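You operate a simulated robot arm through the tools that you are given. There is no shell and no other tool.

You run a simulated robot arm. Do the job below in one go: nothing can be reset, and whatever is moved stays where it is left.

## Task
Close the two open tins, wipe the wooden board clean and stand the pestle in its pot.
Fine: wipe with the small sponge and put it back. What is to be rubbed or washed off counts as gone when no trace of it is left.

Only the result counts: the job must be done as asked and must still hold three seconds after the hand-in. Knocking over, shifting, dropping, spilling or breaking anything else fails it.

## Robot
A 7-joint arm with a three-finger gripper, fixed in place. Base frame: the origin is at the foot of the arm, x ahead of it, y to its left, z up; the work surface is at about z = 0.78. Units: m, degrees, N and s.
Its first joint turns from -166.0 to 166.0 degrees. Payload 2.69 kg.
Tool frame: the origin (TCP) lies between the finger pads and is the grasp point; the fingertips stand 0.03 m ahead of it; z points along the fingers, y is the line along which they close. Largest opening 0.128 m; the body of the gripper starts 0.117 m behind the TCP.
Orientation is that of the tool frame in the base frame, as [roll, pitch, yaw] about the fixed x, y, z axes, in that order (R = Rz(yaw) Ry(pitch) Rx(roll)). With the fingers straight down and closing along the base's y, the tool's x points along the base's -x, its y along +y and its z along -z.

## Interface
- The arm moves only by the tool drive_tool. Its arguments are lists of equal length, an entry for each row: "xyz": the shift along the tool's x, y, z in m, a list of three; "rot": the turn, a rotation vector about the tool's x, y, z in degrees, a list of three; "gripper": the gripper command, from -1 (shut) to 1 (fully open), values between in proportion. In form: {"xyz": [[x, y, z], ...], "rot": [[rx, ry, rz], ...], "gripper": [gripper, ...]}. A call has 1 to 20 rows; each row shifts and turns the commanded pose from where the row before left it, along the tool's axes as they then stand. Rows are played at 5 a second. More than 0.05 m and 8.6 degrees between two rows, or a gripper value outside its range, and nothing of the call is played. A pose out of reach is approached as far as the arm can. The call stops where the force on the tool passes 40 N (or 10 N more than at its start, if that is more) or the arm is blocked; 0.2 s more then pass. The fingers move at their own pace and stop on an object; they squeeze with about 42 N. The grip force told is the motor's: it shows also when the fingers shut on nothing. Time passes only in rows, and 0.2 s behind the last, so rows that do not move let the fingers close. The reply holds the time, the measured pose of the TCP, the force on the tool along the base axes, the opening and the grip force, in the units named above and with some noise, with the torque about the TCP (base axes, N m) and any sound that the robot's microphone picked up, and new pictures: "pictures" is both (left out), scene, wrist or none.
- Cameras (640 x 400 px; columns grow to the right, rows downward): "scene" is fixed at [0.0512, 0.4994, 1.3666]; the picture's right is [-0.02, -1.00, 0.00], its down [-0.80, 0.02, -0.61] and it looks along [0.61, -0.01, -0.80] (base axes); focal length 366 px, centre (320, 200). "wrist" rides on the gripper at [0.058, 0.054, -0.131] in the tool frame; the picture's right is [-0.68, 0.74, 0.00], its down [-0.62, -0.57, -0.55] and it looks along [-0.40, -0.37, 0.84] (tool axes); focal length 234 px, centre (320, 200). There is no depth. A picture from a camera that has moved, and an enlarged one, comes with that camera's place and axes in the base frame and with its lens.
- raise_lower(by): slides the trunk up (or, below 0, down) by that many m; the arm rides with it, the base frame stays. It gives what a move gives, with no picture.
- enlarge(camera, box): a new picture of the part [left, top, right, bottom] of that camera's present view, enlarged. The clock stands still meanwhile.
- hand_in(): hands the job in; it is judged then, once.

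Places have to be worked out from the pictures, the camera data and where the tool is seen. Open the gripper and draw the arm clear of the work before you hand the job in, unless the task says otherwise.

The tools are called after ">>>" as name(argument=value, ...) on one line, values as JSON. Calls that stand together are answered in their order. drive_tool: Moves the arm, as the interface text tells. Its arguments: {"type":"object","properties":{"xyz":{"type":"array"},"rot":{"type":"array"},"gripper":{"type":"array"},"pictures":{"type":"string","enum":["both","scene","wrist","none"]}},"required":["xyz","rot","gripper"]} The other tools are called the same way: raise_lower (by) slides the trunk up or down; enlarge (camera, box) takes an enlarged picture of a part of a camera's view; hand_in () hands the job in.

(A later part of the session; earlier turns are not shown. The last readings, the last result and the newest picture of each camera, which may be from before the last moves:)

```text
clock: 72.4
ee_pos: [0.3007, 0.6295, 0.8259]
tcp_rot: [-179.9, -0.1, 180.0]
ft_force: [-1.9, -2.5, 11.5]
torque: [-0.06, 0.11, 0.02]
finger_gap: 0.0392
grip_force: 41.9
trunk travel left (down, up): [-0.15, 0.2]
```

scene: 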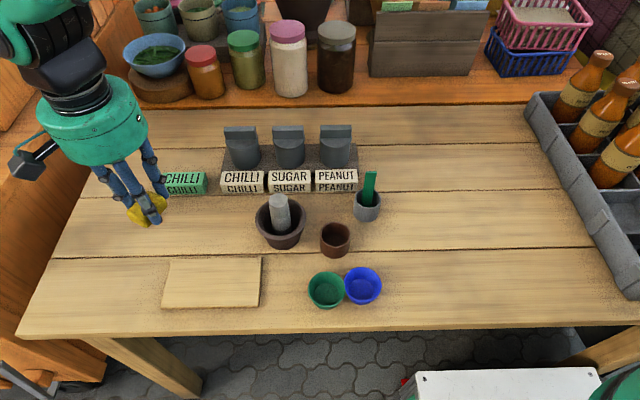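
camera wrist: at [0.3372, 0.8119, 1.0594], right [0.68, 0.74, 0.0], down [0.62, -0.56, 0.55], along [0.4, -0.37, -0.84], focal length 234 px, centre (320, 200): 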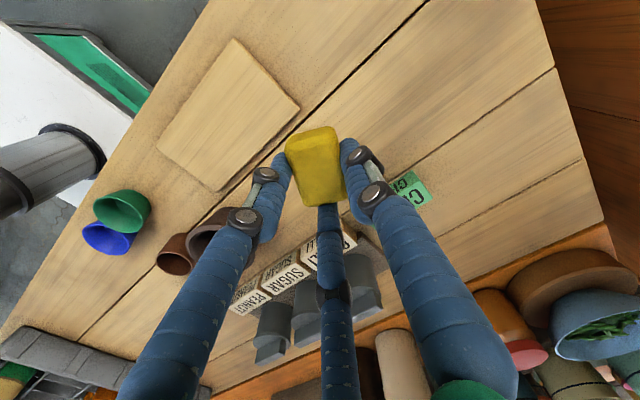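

Contact at 11.5 N. I'm stroking toward +y on this near strip with slight height compensation.

>>> drive_tool(xyz=[[0, 0.015, -0.0002], [0, 0.015, -0.0002], [0, 0.015, -0.0002], [0, 0.015, -0.0002], [0, 0.015, -0.0003], [0, 0.015, -0.0003], [0, 0.012, -0.0003]], rot=[[0, 0, 0], [0, 0, 0], [0, 0, 0], [0, 0, 0], [0, 0, 0], [0, 0, 0], [0, 0, 0]], gripper=[-1, -1, -1, -1, -1, -1, -1], pictures="none")

```text
clock: 74.0
ee_pos: [0.3011, 0.7311, 0.8257]
tcp_rot: [-179.9, -0.1, 179.9]
ft_force: [0.0, -5.3, 10.2]
torque: [-0.16, 0.01, 0.01]
finger_gap: 0.0389
grip_force: 42.2
trunk travel left (down, up): [-0.15, 0.2]
```

Steady contact (10 N) the whole way. I'm shifting 2 cm to the middle strip and stroking back toward -y.

>>> drive_tool(xyz=[[-0.01, 0, 0], [-0.01, 0, 0], [0, -0.015, 0.0002], [0, -0.015, 0.0002], [0, -0.015, 0.0002], [0, -0.015, 0.0002], [0, -0.015, 0.0002], [0, -0.015, 0.0002], [0, -0.012, 0.0002]], rot=[[0, 0, 0], [0, 0, 0], [0, 0, 0], [0, 0, 0], [0, 0, 0], [0, 0, 0], [0, 0, 0], [0, 0, 0], [0, 0, 0]], gripper=[-1, -1, -1, -1, -1, -1, -1, -1, -1], pictures="none")

```text
clock: 76.0
ee_pos: [0.3196, 0.6277, 0.825]
tcp_rot: [-179.8, -0.1, 179.9]
ft_force: [-0.1, 0.4, 9.9]
torque: [0.04, 0.06, -0.01]
finger_gap: 0.0393
grip_force: 41.9
trunk travel left (down, up): [-0.15, 0.2]
```

Contact stays at 10 N, though the sponge has crept up a little in the fingers. One last stroke on the far strip, toward +y.

>>> drive_tool(xyz=[[-0.01, 0, -0.0003], [-0.008, 0, 0], [0, 0.015, -0.0003], [0, 0.015, -0.0003], [0, 0.015, -0.0003], [0, 0.015, -0.0003], [0, 0.015, -0.0003], [0, 0.015, -0.0003], [0, 0.012, -0.0003]], rot=[[0, 0, 0], [0, 0, 0], [0, 0, 0], [0, 0, 0], [0, 0, 0], [0, 0, 0], [0, 0, 0], [0, 0, 0], [0, 0, 0]], gripper=[-1, -1, -1, -1, -1, -1, -1, -1, -1], pictures="both")

>>> enlarge(camera="wrist", box=[240, 60, 420, 240])

>>> enlarge(camera="scene", box=[140, 200, 300, 320])

```text
clock: 78.0
ee_pos: [0.3399, 0.7318, 0.8274]
tcp_rot: [-179.9, -0.1, 180.0]
ft_force: [-0.5, 0.7, 0.5]
torque: [-0.01, 0.0, 0.04]
finger_gap: 0.0388
grip_force: 42.8
trunk travel left (down, up): [-0.15, 0.2]
camera wrist: at [0.2818, 0.7867, 0.9579], right [0.68, 0.74, 0.0], down [0.62, -0.56, 0.55], along [0.4, -0.37, -0.84], focal length 234 px, centre (320, 200)
```

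scene: 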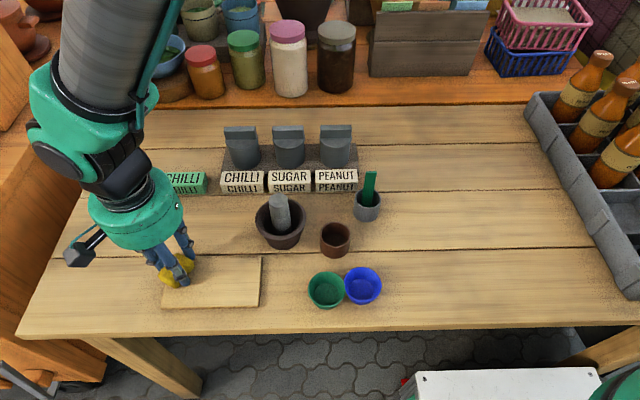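
wrist: 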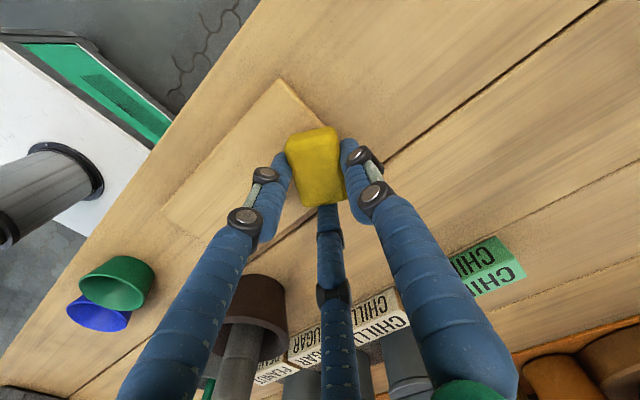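

```text
2.22 times, centred on (330, 150) of wrist
camera zoom: at [0.2818, 0.7867, 0.9579], right [0.68, 0.74, 0.0], down [0.62, -0.56, 0.55], along [0.4, -0.37, -0.84], focal length 520 px, centre (298, 311)
```

zoom: 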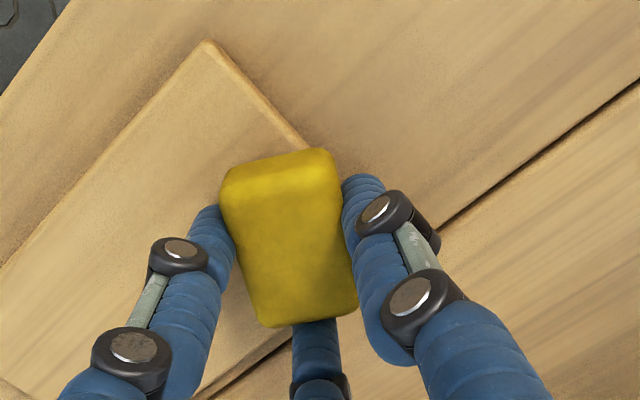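

```text
3.33 times, centred on (220, 260) of scene
camera zoom: at [0.0512, 0.4994, 1.3666], right [-0.02, -1.0, 0.0], down [-0.8, 0.02, -0.61], along [0.61, -0.01, -0.8], focal length 1218 px, centre (653, 0)
```

zoom: 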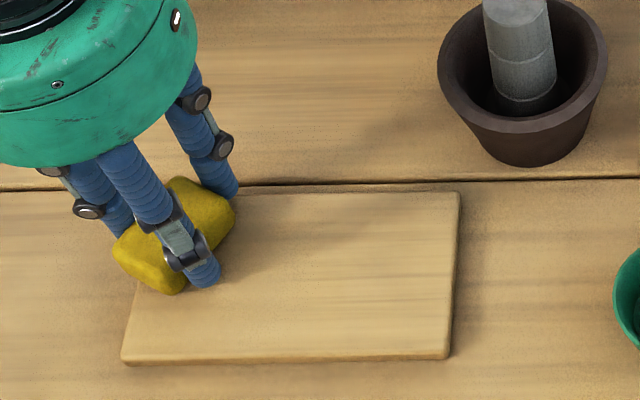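

The board is clean and unmoved. The sponge now sits turned about -32° in the hand, centre (-2.5, +2.6) mm from the TCP. I'm lifting, carrying it back over its spot (0.429, 0.672) and turning the tool so the sponge is square again.

>>> drive_tool(xyz=[[0, 0, -0.02], [0, 0, -0.04], [-0.047, 0, 0], [-0.0467, 0, 0], [0, -0.031, 0], [0, -0.0311, 0], [0, 0, 0], [0, 0, 0], [0, 0, 0], [0, 0, 0], [0, 0, 0]], rot=[[0, 0, 0], [0, 0, 0], [0, 0, 0], [0, 0, 0], [0, 0, 0], [0, 0, 0], [0, 0, -8], [0, 0, -8], [0, 0, -8], [0, 0, -8], [0, 0, 0]], gripper=[-1, -1, -1, -1, -1, -1, -1, -1, -1, -1, -1])

>>> enlarge(camera="wrist", box=[240, 60, 420, 240])

>>> enlarge(camera="scene", box=[140, 160, 300, 280])

```text
clock: 80.4
ee_pos: [0.4334, 0.6693, 0.8884]
tcp_rot: [-179.9, -0.2, -147.9]
ft_force: [-0.2, 0.0, 0.2]
torque: [0.0, -0.02, 0.03]
finger_gap: 0.0392
grip_force: 41.3
trunk travel left (down, up): [-0.15, 0.2]
camera wrist: at [0.3555, 0.6857, 1.019], right [0.18, 0.98, 0.0], down [0.82, -0.15, 0.55], along [0.54, -0.1, -0.84], focal length 234 px, centre (320, 200)
```

scene: 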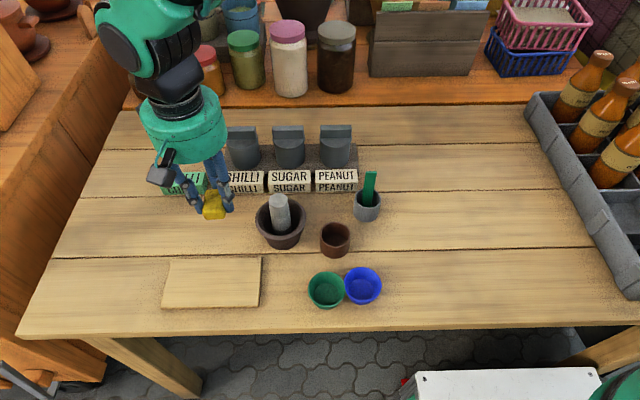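
wrist: 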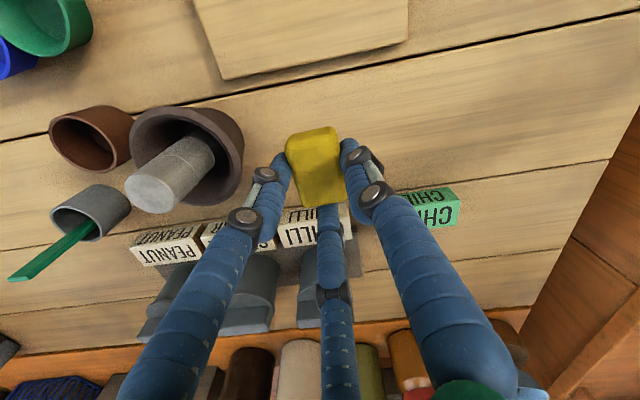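

```text
2.22 times, centred on (330, 150) of wrist
camera zoom: at [0.3555, 0.6857, 1.019], right [0.18, 0.98, 0.0], down [0.82, -0.15, 0.55], along [0.54, -0.1, -0.84], focal length 520 px, centre (298, 311)
```

zoom: 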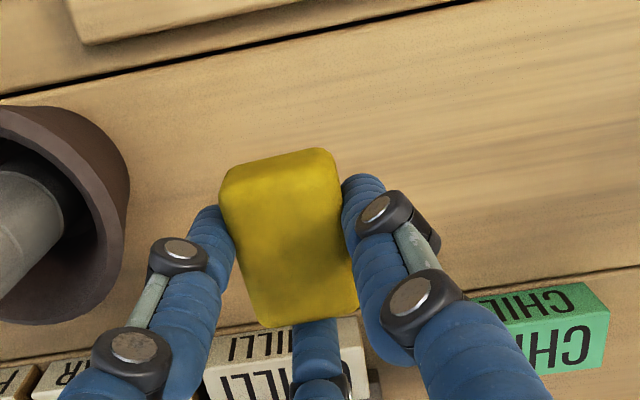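

```text
3.33 times, centred on (220, 220) of scene
camera zoom: at [0.0512, 0.4994, 1.3666], right [-0.02, -1.0, 0.0], down [-0.8, 0.02, -0.61], along [0.61, -0.01, -0.8], focal length 1218 px, centre (653, 133)
```

zoom: 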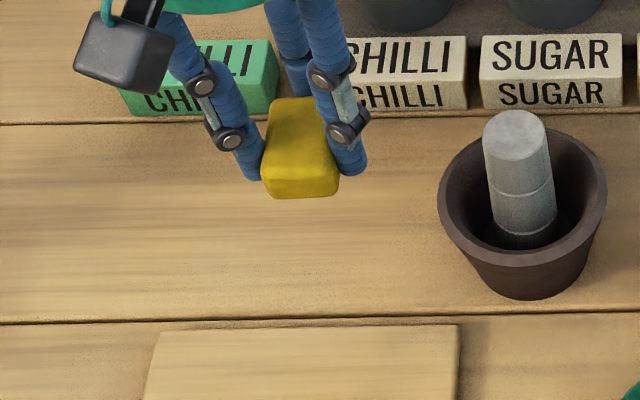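

The sponge is square again, above its old spot. I'm lowering it to just over the table.

>>> drive_tool(xyz=[[0, 0, 0.03], [0, 0, 0.03], [0, 0, 0.008], [0, 0, 0]], rot=[[0, 0, 0], [0, 0, 0], [0, 0, 0], [0, 0, 0]], gripper=[-1, -1, -1, -1])

>>> enlarge(camera="scene", box=[140, 200, 300, 320])

>>> enlarge(camera="wrist", box=[240, 60, 420, 240])

```text
clock: 81.4
ee_pos: [0.4328, 0.6692, 0.821]
tcp_rot: [-179.9, -0.1, -148.1]
ft_force: [-0.4, -0.1, 0.3]
torque: [0.0, -0.01, 0.0]
finger_gap: 0.0388
grip_force: 42.2
trunk travel left (down, up): [-0.15, 0.2]
camera wrist: at [0.3554, 0.6861, 0.9515], right [0.18, 0.98, 0.0], down [0.82, -0.15, 0.55], along [0.54, -0.1, -0.84], focal length 234 px, centre (320, 200)
```

scene: 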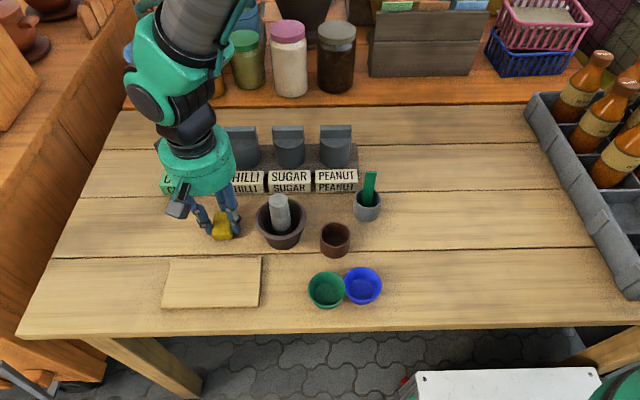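
wrist: 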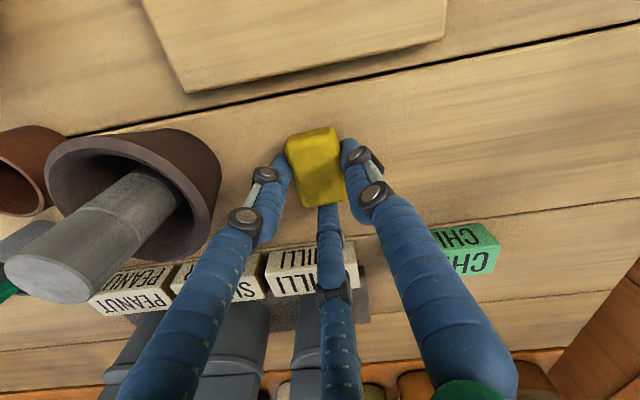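

```text
3.33 times, centred on (220, 260) of scene
camera zoom: at [0.0512, 0.4994, 1.3666], right [-0.02, -1.0, 0.0], down [-0.8, 0.02, -0.61], along [0.61, -0.01, -0.8], focal length 1218 px, centre (653, 0)
```

zoom: 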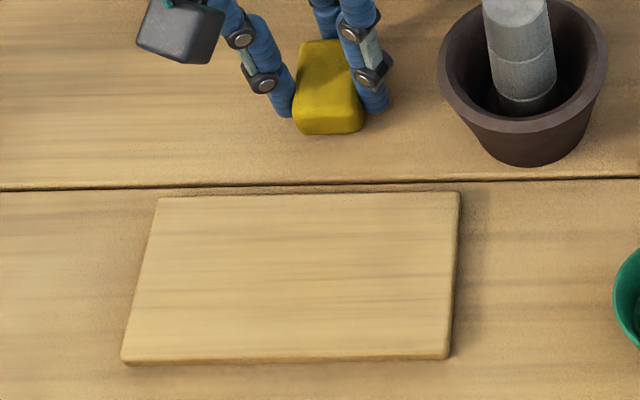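

```text
2.22 times, centred on (330, 150) of wrist
camera zoom: at [0.3554, 0.6861, 0.9515], right [0.18, 0.98, 0.0], down [0.82, -0.15, 0.55], along [0.54, -0.1, -0.84], focal length 520 px, centre (298, 311)
```

zoom: 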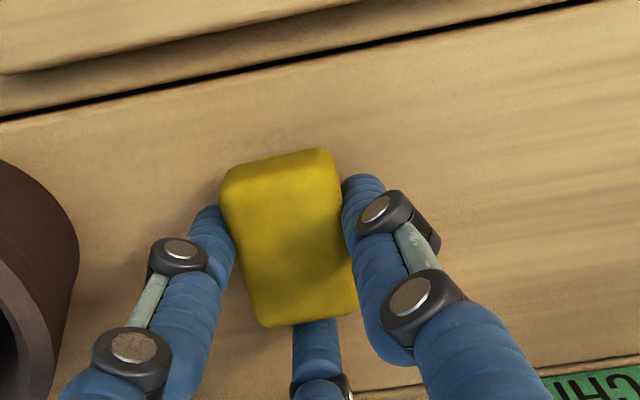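

By the wrist view the sponge is at (0.430, 0.672), on target. I'm lowering gently until it touches the table.

>>> drive_tool(xyz=[[0, 0, 0.002], [0, 0, 0.002], [0, 0, 0]], rot=[[0, 0, 0], [0, 0, 0], [0, 0, 0]], gripper=[-1, -1, -1], pictures="none")

```text
clock: 82.2
ee_pos: [0.4332, 0.6706, 0.8171]
tcp_rot: [-179.9, -0.1, -148.0]
ft_force: [-0.5, 0.0, -0.7]
torque: [-0.02, 0.0, -0.01]
finger_gap: 0.0388
grip_force: 41.4
trunk travel left (down, up): [-0.15, 0.2]
```

>>> drive_tool(xyz=[[0, 0, 0.001], [0, 0, 0.001], [0, 0, 0]], rot=[[0, 0, 0], [0, 0, 0], [0, 0, 0]], gripper=[-1, -1, -1], pictures="none")

>>> enlarge(camera="scene", box=[140, 200, 300, 320])

```text
clock: 83.0
ee_pos: [0.4334, 0.6685, 0.8151]
tcp_rot: [-180.0, -0.1, -147.9]
ft_force: [0.3, -0.3, -0.5]
torque: [-0.01, 0.0, -0.03]
finger_gap: 0.0389
grip_force: 41.8
trunk travel left (down, up): [-0.15, 0.2]
```

```text
3.33 times, centred on (220, 260) of scene
camera zoom: at [0.0512, 0.4994, 1.3666], right [-0.02, -1.0, 0.0], down [-0.8, 0.02, -0.61], along [0.61, -0.01, -0.8], focal length 1218 px, centre (653, 0)
```

zoom: 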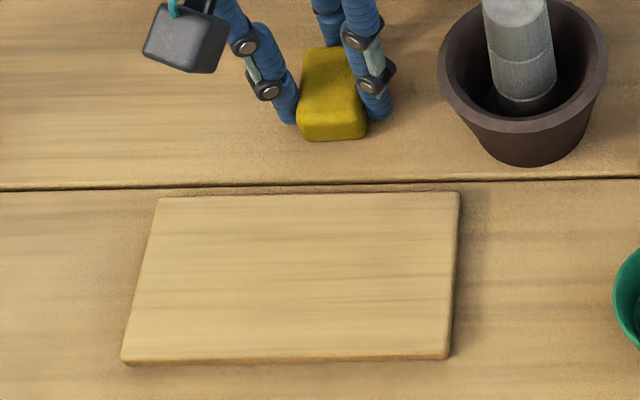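

The scene view shows the sponge about 4 mm nearer than at the start. I'm shifting it +4 mm in x and then continuing down to contact.

>>> drive_tool(xyz=[[-0.0034, -0.0021, 0], [0, 0, 0.001], [0, 0, 0]], rot=[[0, 0, 0], [0, 0, 0], [0, 0, 0]], gripper=[-1, -1, -1], pictures="none")

```text
clock: 83.8
ee_pos: [0.437, 0.6697, 0.8145]
tcp_rot: [-179.9, -0.1, -148.0]
ft_force: [0.0, -1.0, 4.3]
torque: [-0.01, 0.04, 0.01]
finger_gap: 0.0388
grip_force: 42.0
trunk travel left (down, up): [-0.15, 0.2]
```

The sponge rests on the table (4 N). I'm opening the fingers a little and rising straight up.

>>> drive_tool(xyz=[[0, 0, 0], [0, 0, 0], [0, 0, 0], [0, 0, -0.02], [0, 0, -0.04], [0, 0, -0.04]], rot=[[0, 0, 0], [0, 0, 0], [0, 0, 0], [0, 0, 0], [0, 0, 0], [0, 0, 0]], gripper=[-0.2, -0.06, -0.06, -0.06, -0.06, -0.06])

>>> enlarge(camera="scene", box=[140, 200, 300, 320])

>>> enlarge(camera="wrist", box=[240, 60, 420, 240])

```text
clock: 85.2
ee_pos: [0.4359, 0.6693, 0.9141]
tcp_rot: [-179.9, -0.2, -148.1]
ft_force: [1.1, -0.2, -0.6]
torque: [0.03, -0.03, 0.0]
finger_gap: 0.0602
grip_force: 0.1
trunk travel left (down, up): [-0.15, 0.2]
camera wrist: at [0.3582, 0.6857, 1.0451], right [0.18, 0.98, 0.0], down [0.82, -0.15, 0.55], along [0.54, -0.1, -0.84], focal length 234 px, centre (320, 200)
```

scene: 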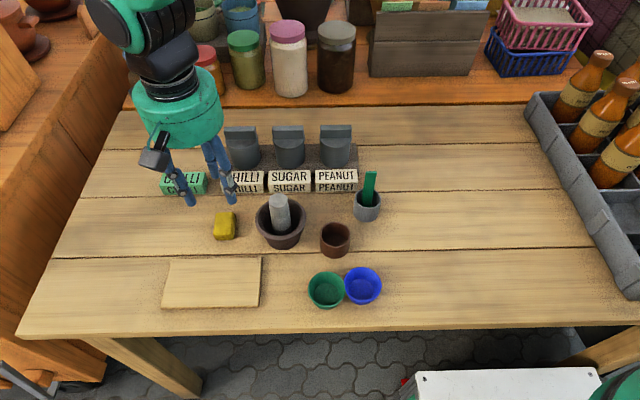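
wrist: 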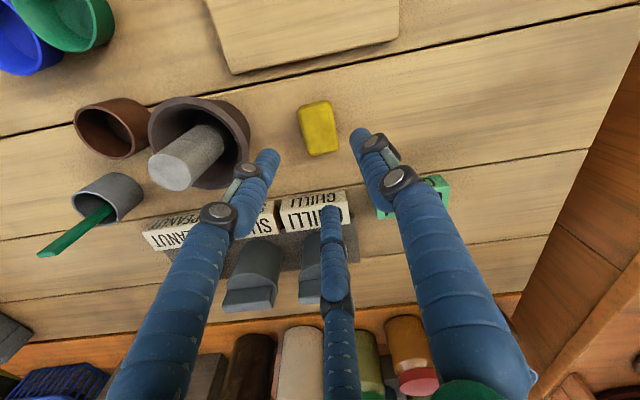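

```text
3.33 times, centred on (220, 260) of scene
camera zoom: at [0.0512, 0.4994, 1.3666], right [-0.02, -1.0, 0.0], down [-0.8, 0.02, -0.61], along [0.61, -0.01, -0.8], focal length 1218 px, centre (653, 0)
```

zoom: 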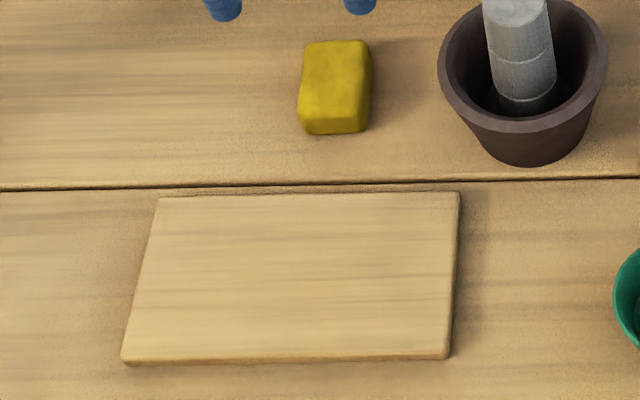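

```text
2.22 times, centred on (330, 150) of wrist
camera zoom: at [0.3582, 0.6857, 1.0451], right [0.18, 0.98, 0.0], down [0.82, -0.15, 0.55], along [0.54, -0.1, -0.84], focal length 520 px, centre (298, 311)
```

zoom: 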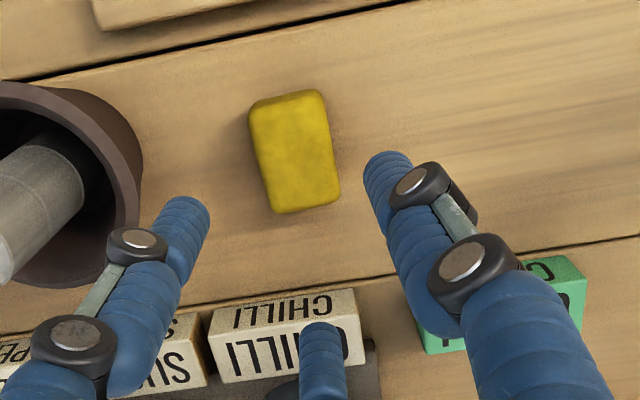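

The sponge is back within about a millimetre of its start. Next I'll set the green cup back by hooking it from inside with the closed fingers and drawing it +y. I'm turning the tool back, closing the fingers and going high over to near the cup for a look.

>>> drive_tool(xyz=[[0, 0, -0.045], [0, 0, 0], [0, 0, 0], [0, 0, 0], [0, 0, 0], [0.045, 0, 0], [0.045, 0, 0], [0.045, 0, 0], [0, -0.04, 0], [0, -0.04, 0], [0, -0.04, 0], [0, -0.0345, 0], [0, 0, 0]], rot=[[0, 0, 0], [0, 0, 8], [0, 0, 8], [0, 0, 8], [0, 0, 8], [0, 0, 0], [0, 0, 0], [0, 0, 0], [0, 0, 0], [0, 0, 0], [0, 0, 0], [0, 0, 0], [0, 0, 0]], gripper=[-0.06, -0.06, -0.06, -0.06, -0.06, -1, -1, -1, -1, -1, -1, -1, -1])

>>> enlarge(camera="wrist", box=[200, 60, 400, 240])

>>> enlarge(camera="scene", box=[240, 160, 400, 310])

```text
clock: 88.0
ee_pos: [0.2997, 0.5143, 0.9598]
tcp_rot: [-179.9, 0.0, 180.0]
ft_force: [-0.4, 0.2, 0.1]
torque: [0.01, 0.01, 0.03]
finger_gap: 0.0022
grip_force: 31.8
trunk travel left (down, up): [-0.15, 0.2]
camera wrist: at [0.2425, 0.569, 1.0905], right [0.68, 0.74, 0.0], down [0.62, -0.56, 0.55], along [0.4, -0.37, -0.84], focal length 234 px, centre (320, 200)
```

scene: 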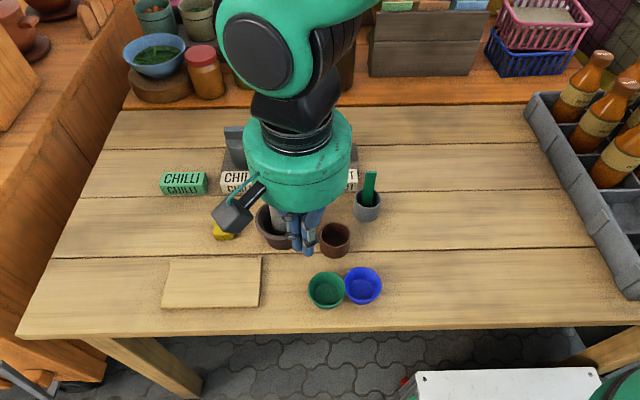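
wrist: 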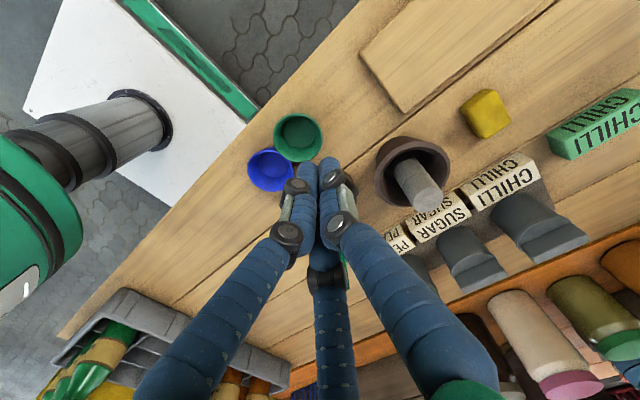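

```text
2.22 times, centred on (300, 150) of wrist
camera zoom: at [0.2425, 0.569, 1.0905], right [0.68, 0.74, 0.0], down [0.62, -0.56, 0.55], along [0.4, -0.37, -0.84], focal length 520 px, centre (364, 311)
```

zoom: 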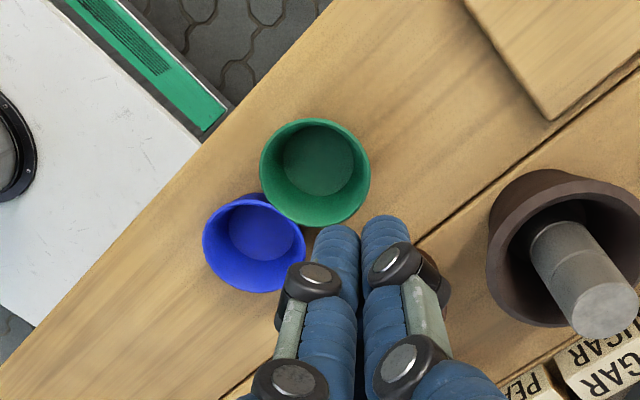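

```text
2.67 times, centred on (320, 235) of scene
camera zoom: at [0.0512, 0.4994, 1.3666], right [-0.02, -1.0, 0.0], down [-0.8, 0.02, -0.61], along [0.61, -0.01, -0.8], focal length 975 px, centre (320, 107)
```

zoom: 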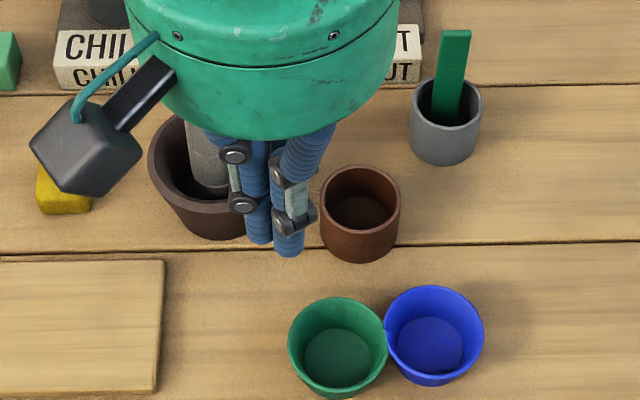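

I can see the green cup well now. I'm zooming in on both cups in the scene view for accurate triangulation.

>>> enlarge(camera="scene", box=[300, 260, 390, 320])

>>> enlarge(camera="wrist", box=[240, 100, 340, 200])

```text
6.67 times, centred on (345, 290) of scene
camera zoom: at [0.0512, 0.4994, 1.3666], right [-0.02, -1.0, 0.0], down [-0.8, 0.02, -0.61], along [0.61, -0.01, -0.8], focal length 2437 px, centre (153, -400)
```

zoom: 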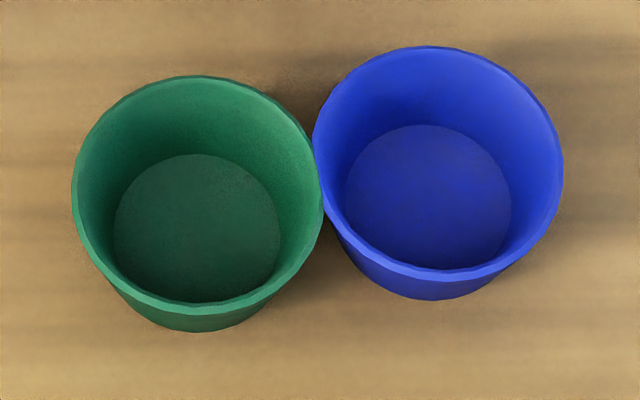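

```text
4.00 times, centred on (290, 150) of wrist
camera zoom: at [0.2425, 0.569, 1.0905], right [0.68, 0.74, 0.0], down [0.62, -0.56, 0.55], along [0.4, -0.37, -0.84], focal length 937 px, centre (440, 400)
```

zoom: 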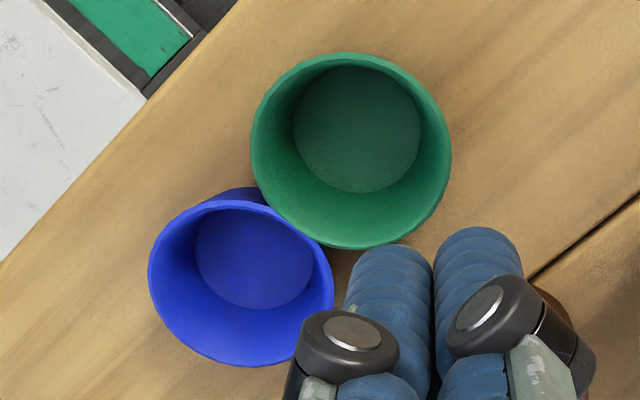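

The green cup's rim centre is at (0.293, 0.486), z≈0.815, rim radius ≈0.030; it belongs about 21 mm further toward +y. I'm positioning the closed fingers over its middle and stopping above it for a check.

>>> drive_tool(xyz=[[0.0068, -0.0295, 0], [0, 0, 0.045], [0, 0, 0.045], [0, 0, 0]], rot=[[0, 0, 0], [0, 0, 0], [0, 0, 0], [0, 0, 0]], gripper=[-1, -1, -1, -1])

>>> enlarge(camera="scene", box=[270, 220, 400, 320])

>>> enlarge(camera="wrist", box=[240, 80, 400, 220])

```text
clock: 89.0
ee_pos: [0.2944, 0.4851, 0.8678]
tcp_rot: [-179.8, -0.1, -180.0]
ft_force: [0.7, 1.3, -1.3]
torque: [-0.09, 0.05, -0.01]
finger_gap: 0.0022
grip_force: 31.0
trunk travel left (down, up): [-0.15, 0.2]
camera wrist: at [0.2372, 0.5405, 0.9993], right [0.68, 0.74, 0.0], down [0.62, -0.56, 0.55], along [0.4, -0.37, -0.84], focal length 234 px, centre (320, 200)
```

scene: 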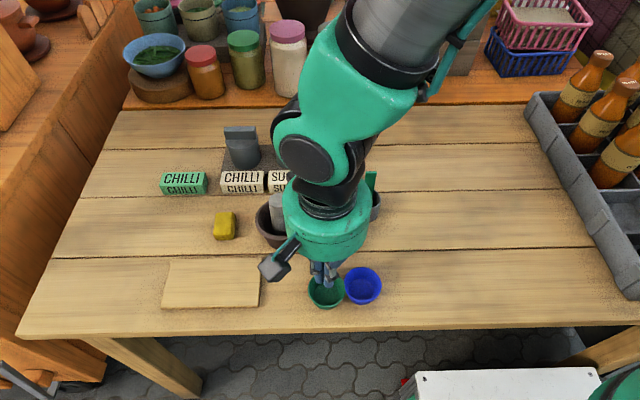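
wrist: 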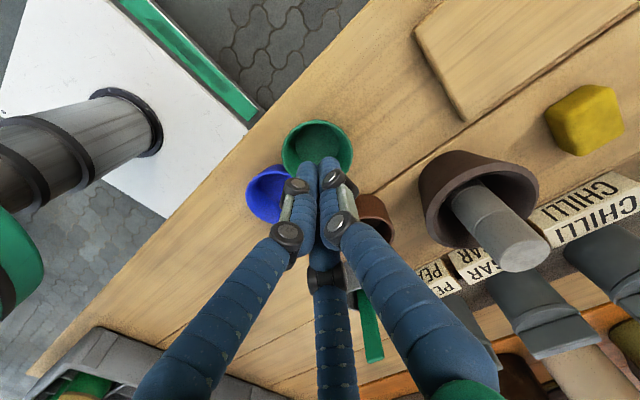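

```text
4.00 times, centred on (335, 270) of scene
camera zoom: at [0.0512, 0.4994, 1.3666], right [-0.02, -1.0, 0.0], down [-0.8, 0.02, -0.61], along [0.61, -0.01, -0.8], focal length 1462 px, centre (260, -80)
```

zoom: 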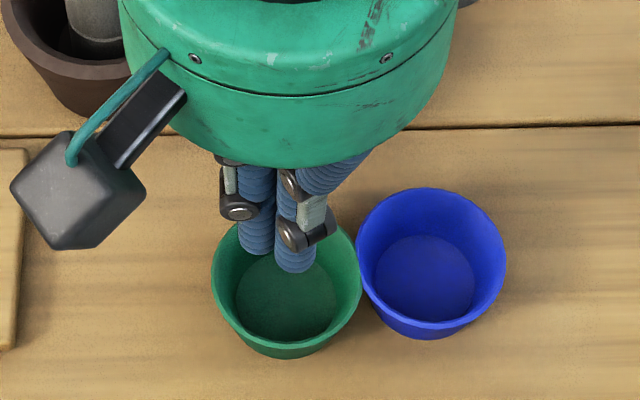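

```text
2.86 times, centred on (320, 150) of wrist
camera zoom: at [0.2372, 0.5405, 0.9993], right [0.68, 0.74, 0.0], down [0.62, -0.56, 0.55], along [0.4, -0.37, -0.84], focal length 669 px, centre (320, 343)
```

zoom: 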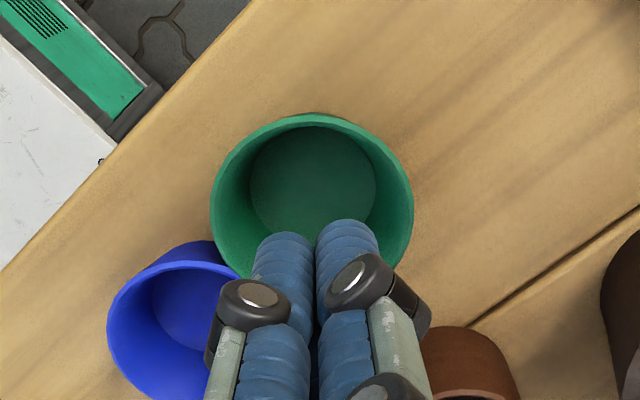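

The fingertips are centred over the cup. I'm lowering them into the cup, with tips at z≈0.798 (well above its floor).

>>> drive_tool(xyz=[[0, 0, 0.015], [0, 0, 0.015], [0, 0, 0.01], [0, 0, 0]], rot=[[0, 0, 0], [0, 0, 0], [0, 0, 0], [0, 0, 0]], gripper=[-1, -1, -1, -1])

>>> enlarge(camera="scene", box=[240, 160, 400, 310])

>>> enlarge(camera="wrist", box=[240, 80, 400, 220])

```text
clock: 90.0
ee_pos: [0.2945, 0.4851, 0.8294]
tcp_rot: [-179.9, -0.1, -180.0]
ft_force: [-0.7, -0.1, 0.2]
torque: [-0.02, -0.01, -0.01]
finger_gap: 0.0022
grip_force: 31.6
trunk travel left (down, up): [-0.15, 0.2]
camera wrist: at [0.2364, 0.5402, 0.9599], right [0.68, 0.74, 0.0], down [0.62, -0.56, 0.55], along [0.4, -0.37, -0.84], focal length 234 px, centre (320, 200)
```

scene: 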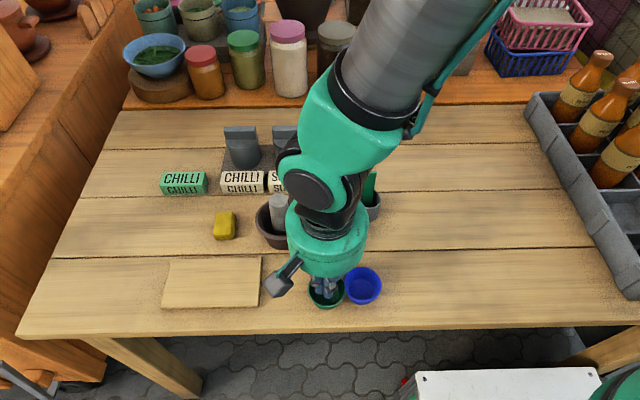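
wrist: 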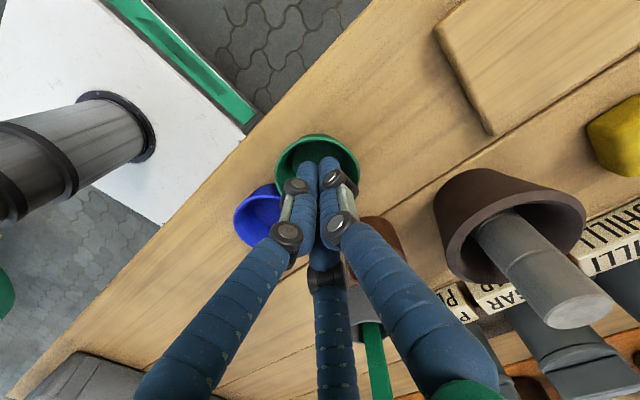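

```text
2.67 times, centred on (320, 235) of scene
camera zoom: at [0.0512, 0.4994, 1.3666], right [-0.02, -1.0, 0.0], down [-0.8, 0.02, -0.61], along [0.61, -0.01, -0.8], focal length 975 px, centre (320, 107)
```

zoom: 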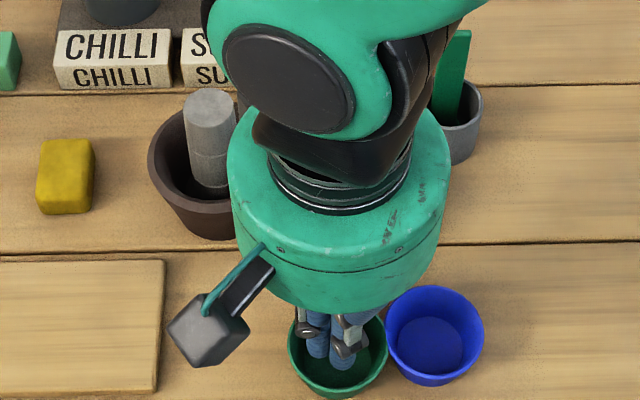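

```text
2.86 times, centred on (320, 150) of wrist
camera zoom: at [0.2364, 0.5402, 0.9599], right [0.68, 0.74, 0.0], down [0.62, -0.56, 0.55], along [0.4, -0.37, -0.84], focal length 669 px, centre (320, 343)
```

zoom: 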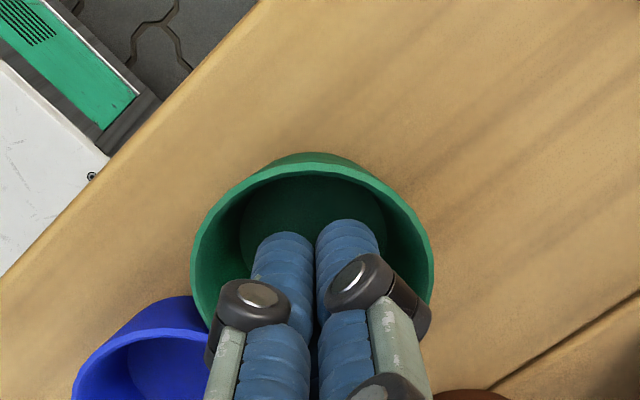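

The fingers are inside the cup without touching. I'm drawing gently toward +y in 4 mm steps, then checking the cup's position.

>>> drive_tool(xyz=[[0, 0.004, 0], [0, 0.004, 0], [0, 0.004, 0], [0, 0.004, 0], [0, 0, 0]], rot=[[0, 0, 0], [0, 0, 0], [0, 0, 0], [0, 0, 0], [0, 0, 0]], gripper=[-1, -1, -1, -1, -1], pictures="none")

>>> enlarge(camera="scene", box=[240, 160, 400, 310])

```text
clock: 91.2
ee_pos: [0.2939, 0.5031, 0.8285]
tcp_rot: [-179.7, 0.0, -179.9]
ft_force: [0.2, 0.9, -0.7]
torque: [0.01, -0.02, -0.01]
finger_gap: 0.0022
grip_force: 31.6
trunk travel left (down, up): [-0.15, 0.2]
```

```text
2.67 times, centred on (320, 235) of scene
camera zoom: at [0.0512, 0.4994, 1.3666], right [-0.02, -1.0, 0.0], down [-0.8, 0.02, -0.61], along [0.61, -0.01, -0.8], focal length 975 px, centre (320, 107)
```

zoom: 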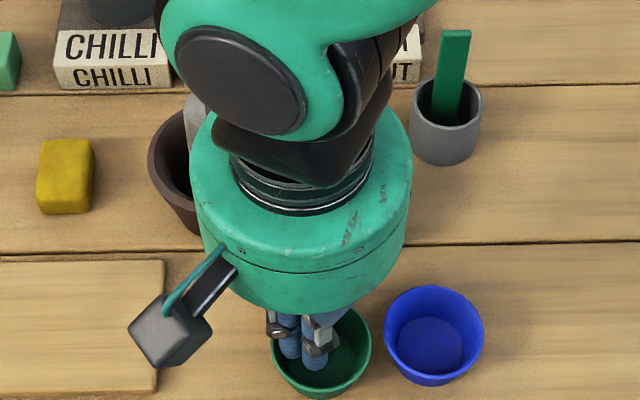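

The cup follows: its right rim is at 372 px, and it started at 353 px. About 11 mm remain, so I'm continuing 10 mm.

>>> drive_tool(xyz=[[0, 0.004, 0], [0, 0.004, 0], [0, 0.002, 0], [0, 0, 0]], rot=[[0, 0, 0], [0, 0, 0], [0, 0, 0], [0, 0, 0]], gripper=[-1, -1, -1, -1], pictures="none")

>>> enlarge(camera="scene", box=[240, 160, 400, 310])

```text
clock: 92.2
ee_pos: [0.2944, 0.5131, 0.8284]
tcp_rot: [-179.8, -0.1, 180.0]
ft_force: [0.8, -0.1, -0.4]
torque: [0.03, 0.02, -0.01]
finger_gap: 0.0021
grip_force: 31.9
trunk travel left (down, up): [-0.15, 0.2]
```

```text
2.67 times, centred on (320, 235) of scene
camera zoom: at [0.0512, 0.4994, 1.3666], right [-0.02, -1.0, 0.0], down [-0.8, 0.02, -0.61], along [0.61, -0.01, -0.8], focal length 975 px, centre (320, 107)
```

zoom: 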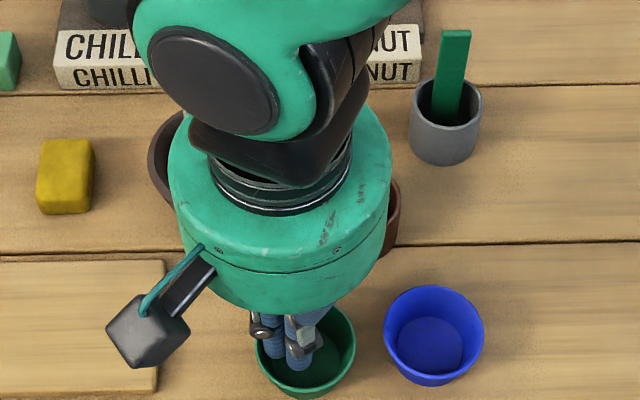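

About 1.5 mm still to go. I'm making a last small draw, then easing back and lifting out.

>>> drive_tool(xyz=[[0, 0.0015, 0], [0, 0, 0], [0, -0.003, 0], [0, -0.002, 0], [0, 0, -0.02], [0, 0, -0.03], [0, 0, -0.04]], rot=[[0, 0, 0], [0, 0, 0], [0, 0, 0], [0, 0, 0], [0, 0, 0], [0, 0, 0], [0, 0, 0]], gripper=[-1, -1, -1, -1, -1, -1, -1])

>>> enlarge(camera="scene", box=[240, 160, 400, 310])

>>> enlarge(camera="scene", box=[140, 110, 400, 320])

```text
clock: 93.8
ee_pos: [0.2958, 0.5076, 0.9188]
tcp_rot: [-179.9, -0.1, -180.0]
ft_force: [-0.7, 0.2, 0.3]
torque: [0.01, 0.0, 0.02]
finger_gap: 0.002
grip_force: 31.6
trunk travel left (down, up): [-0.15, 0.2]
camera wrist: at [0.2376, 0.5625, 1.0492], right [0.68, 0.74, 0.0], down [0.62, -0.56, 0.55], along [0.4, -0.37, -0.84], focal length 234 px, centre (320, 200)
```

scene: 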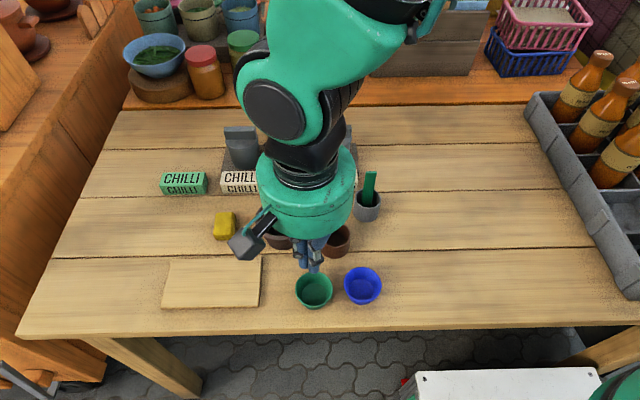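
wrist: 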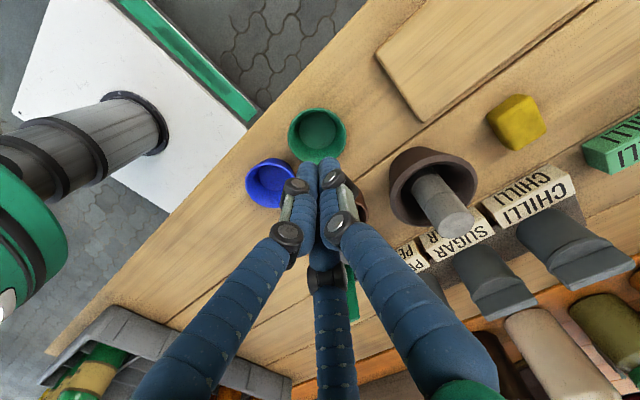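

```text
2.67 times, centred on (320, 235) of scene
camera zoom: at [0.0512, 0.4994, 1.3666], right [-0.02, -1.0, 0.0], down [-0.8, 0.02, -0.61], along [0.61, -0.01, -0.8], focal length 975 px, centre (320, 107)
```

zoom: 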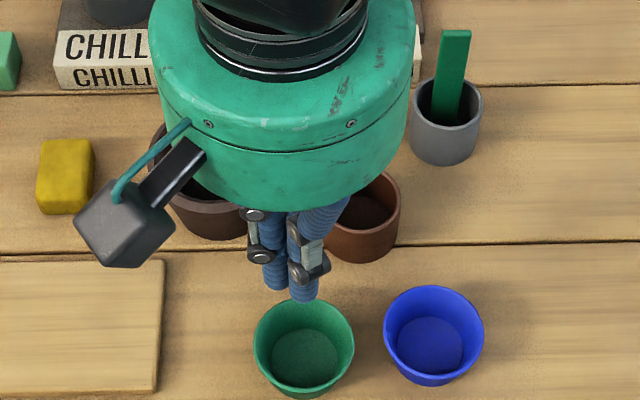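

```text
1.90 times, centred on (270, 215) of scene
camera zoom: at [0.0512, 0.4994, 1.3666], right [-0.02, -1.0, 0.0], down [-0.8, 0.02, -0.61], along [0.61, -0.01, -0.8], focal length 696 px, centre (415, 171)
```

zoom: 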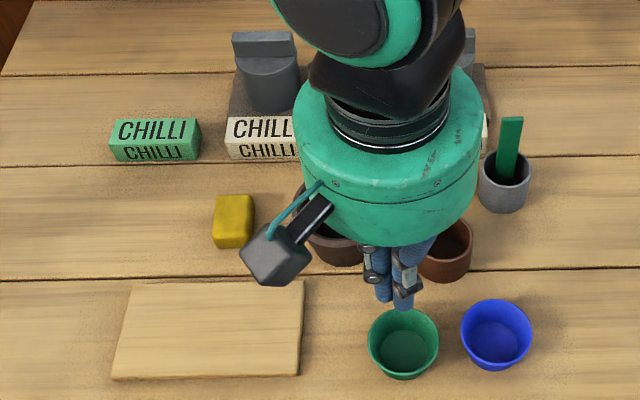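

The green cup is back within 1–2 mm, and the blue one is unmoved. Next is the pestle: I'm going up and over it with the gripper opened partway to measure it and the brown pot.

>>> drive_tool(xyz=[[0, 0, -0.045], [0, 0, -0.045], [-0.041, 0, 0], [-0.041, 0, 0], [-0.041, 0, 0], [0, 0.027, 0], [0, 0.027, 0], [0, 0, 0]], rot=[[0, 0, 0], [0, 0, 0], [0, 0, 0], [0, 0, 0], [0, 0, 0], [0, 0, 0], [0, 0, 0], [0, 0, 0]], gripper=[-1, -1, 0, 0.1, 0.1, 0.1, 0.1, 0.1])

>>> enlarge(camera="wrist", box=[220, 60, 400, 220])

>>> enlarge(camera="scene", box=[240, 170, 370, 280])

```text
clock: 95.6
ee_pos: [0.4187, 0.5628, 1.0078]
tcp_rot: [-179.9, 0.0, -180.0]
ft_force: [0.0, 0.2, -0.6]
torque: [-0.06, 0.04, -0.02]
finger_gap: 0.0705
grip_force: 0.1
trunk travel left (down, up): [-0.15, 0.2]
camera wrist: at [0.3607, 0.6176, 1.1393], right [0.68, 0.74, 0.0], down [0.62, -0.56, 0.55], along [0.4, -0.37, -0.84], focal length 234 px, centre (320, 200)
```

scene: 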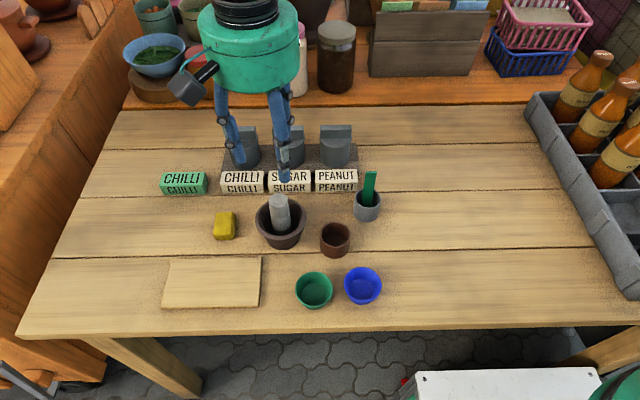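
wrist: 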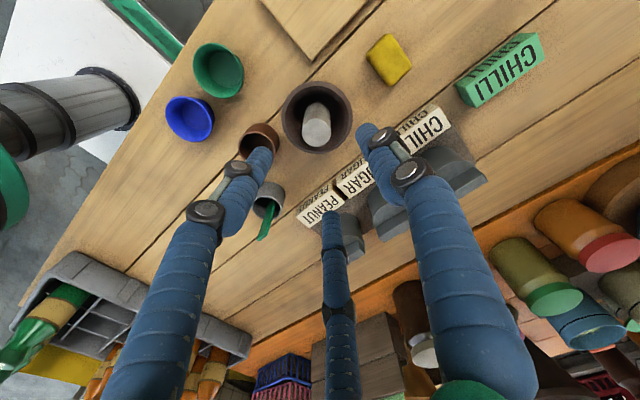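

```text
2.50 times, centred on (310, 140) of wrist
camera zoom: at [0.3607, 0.6176, 1.1393], right [0.68, 0.74, 0.0], down [0.62, -0.56, 0.55], along [0.4, -0.37, -0.84], focal length 585 px, centre (345, 350)
```

zoom: 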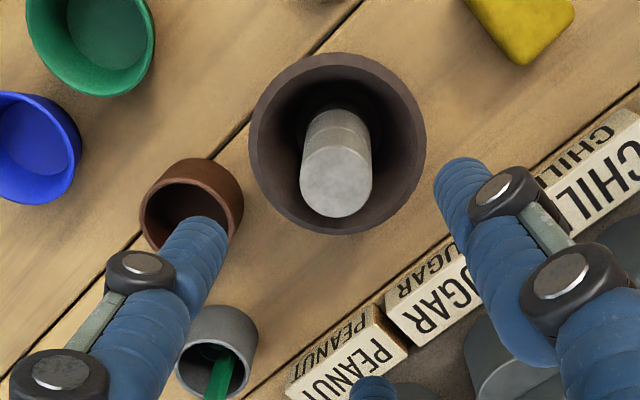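

```text
3.64 times, centred on (305, 225) of scene
camera zoom: at [0.0512, 0.4994, 1.3666], right [-0.02, -1.0, 0.0], down [-0.8, 0.02, -0.61], along [0.61, -0.01, -0.8], focal length 1329 px, centre (374, 109)
```

zoom: 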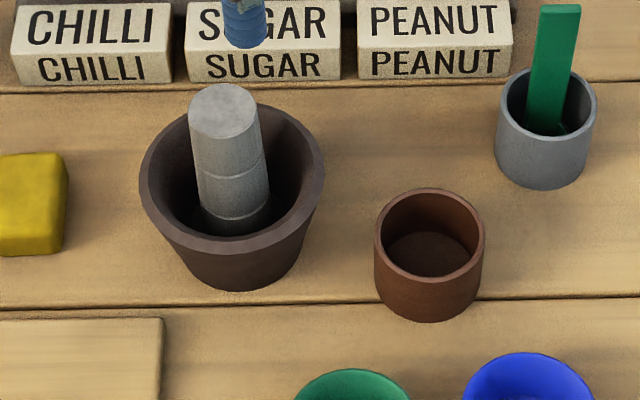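

The pestle stands upright at (0.415, 0.562), its top at z≈0.89 and radius ≈16 mm. The brown pot is near (0.39, 0.467), rim z≈0.825. I'm shifting a bit to see the pot free of the fingers.

>>> drive_tool(xyz=[[-0.035, -0.035, 0], [0, 0, 0]], rot=[[0, 0, 0], [0, 0, 0]], gripper=[0.1, 0.1], pictures="wrist")

>>> enlarge(camera="wrist", box=[200, 20, 340, 160])

```text
clock: 96.2
ee_pos: [0.4531, 0.5252, 1.0094]
tcp_rot: [-180.0, -0.1, 180.0]
ft_force: [0.4, -0.2, -0.1]
torque: [0.04, 0.06, 0.01]
finger_gap: 0.0703
grip_force: 0.1
trunk travel left (down, up): [-0.15, 0.2]
camera wrist: at [0.3955, 0.5818, 1.1406], right [0.68, 0.74, 0.0], down [0.62, -0.56, 0.55], along [0.4, -0.37, -0.84], focal length 234 px, centre (320, 200)
```

wrist: 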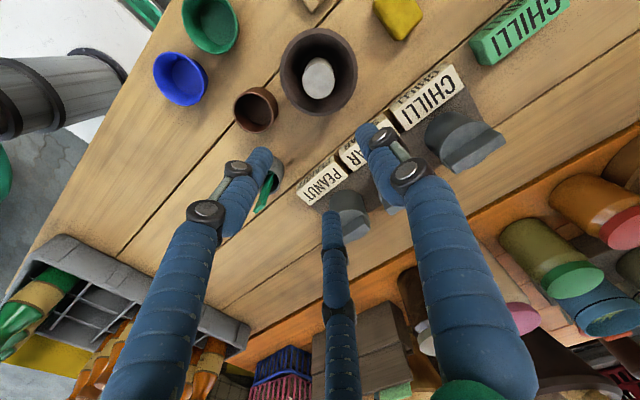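

```text
2.86 times, centred on (270, 90) of wrist
camera zoom: at [0.3955, 0.5818, 1.1406], right [0.68, 0.74, 0.0], down [0.62, -0.56, 0.55], along [0.4, -0.37, -0.84], focal length 669 px, centre (463, 514)
```

zoom: 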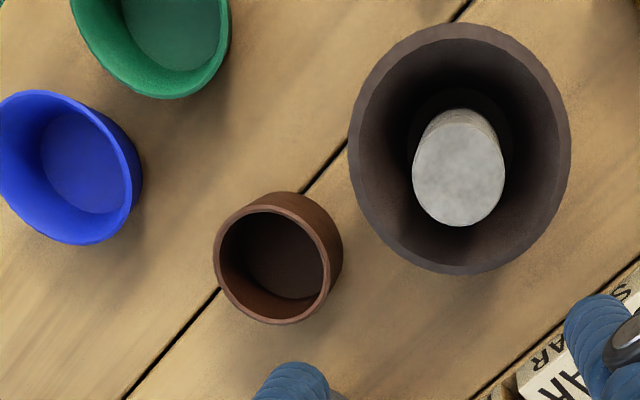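

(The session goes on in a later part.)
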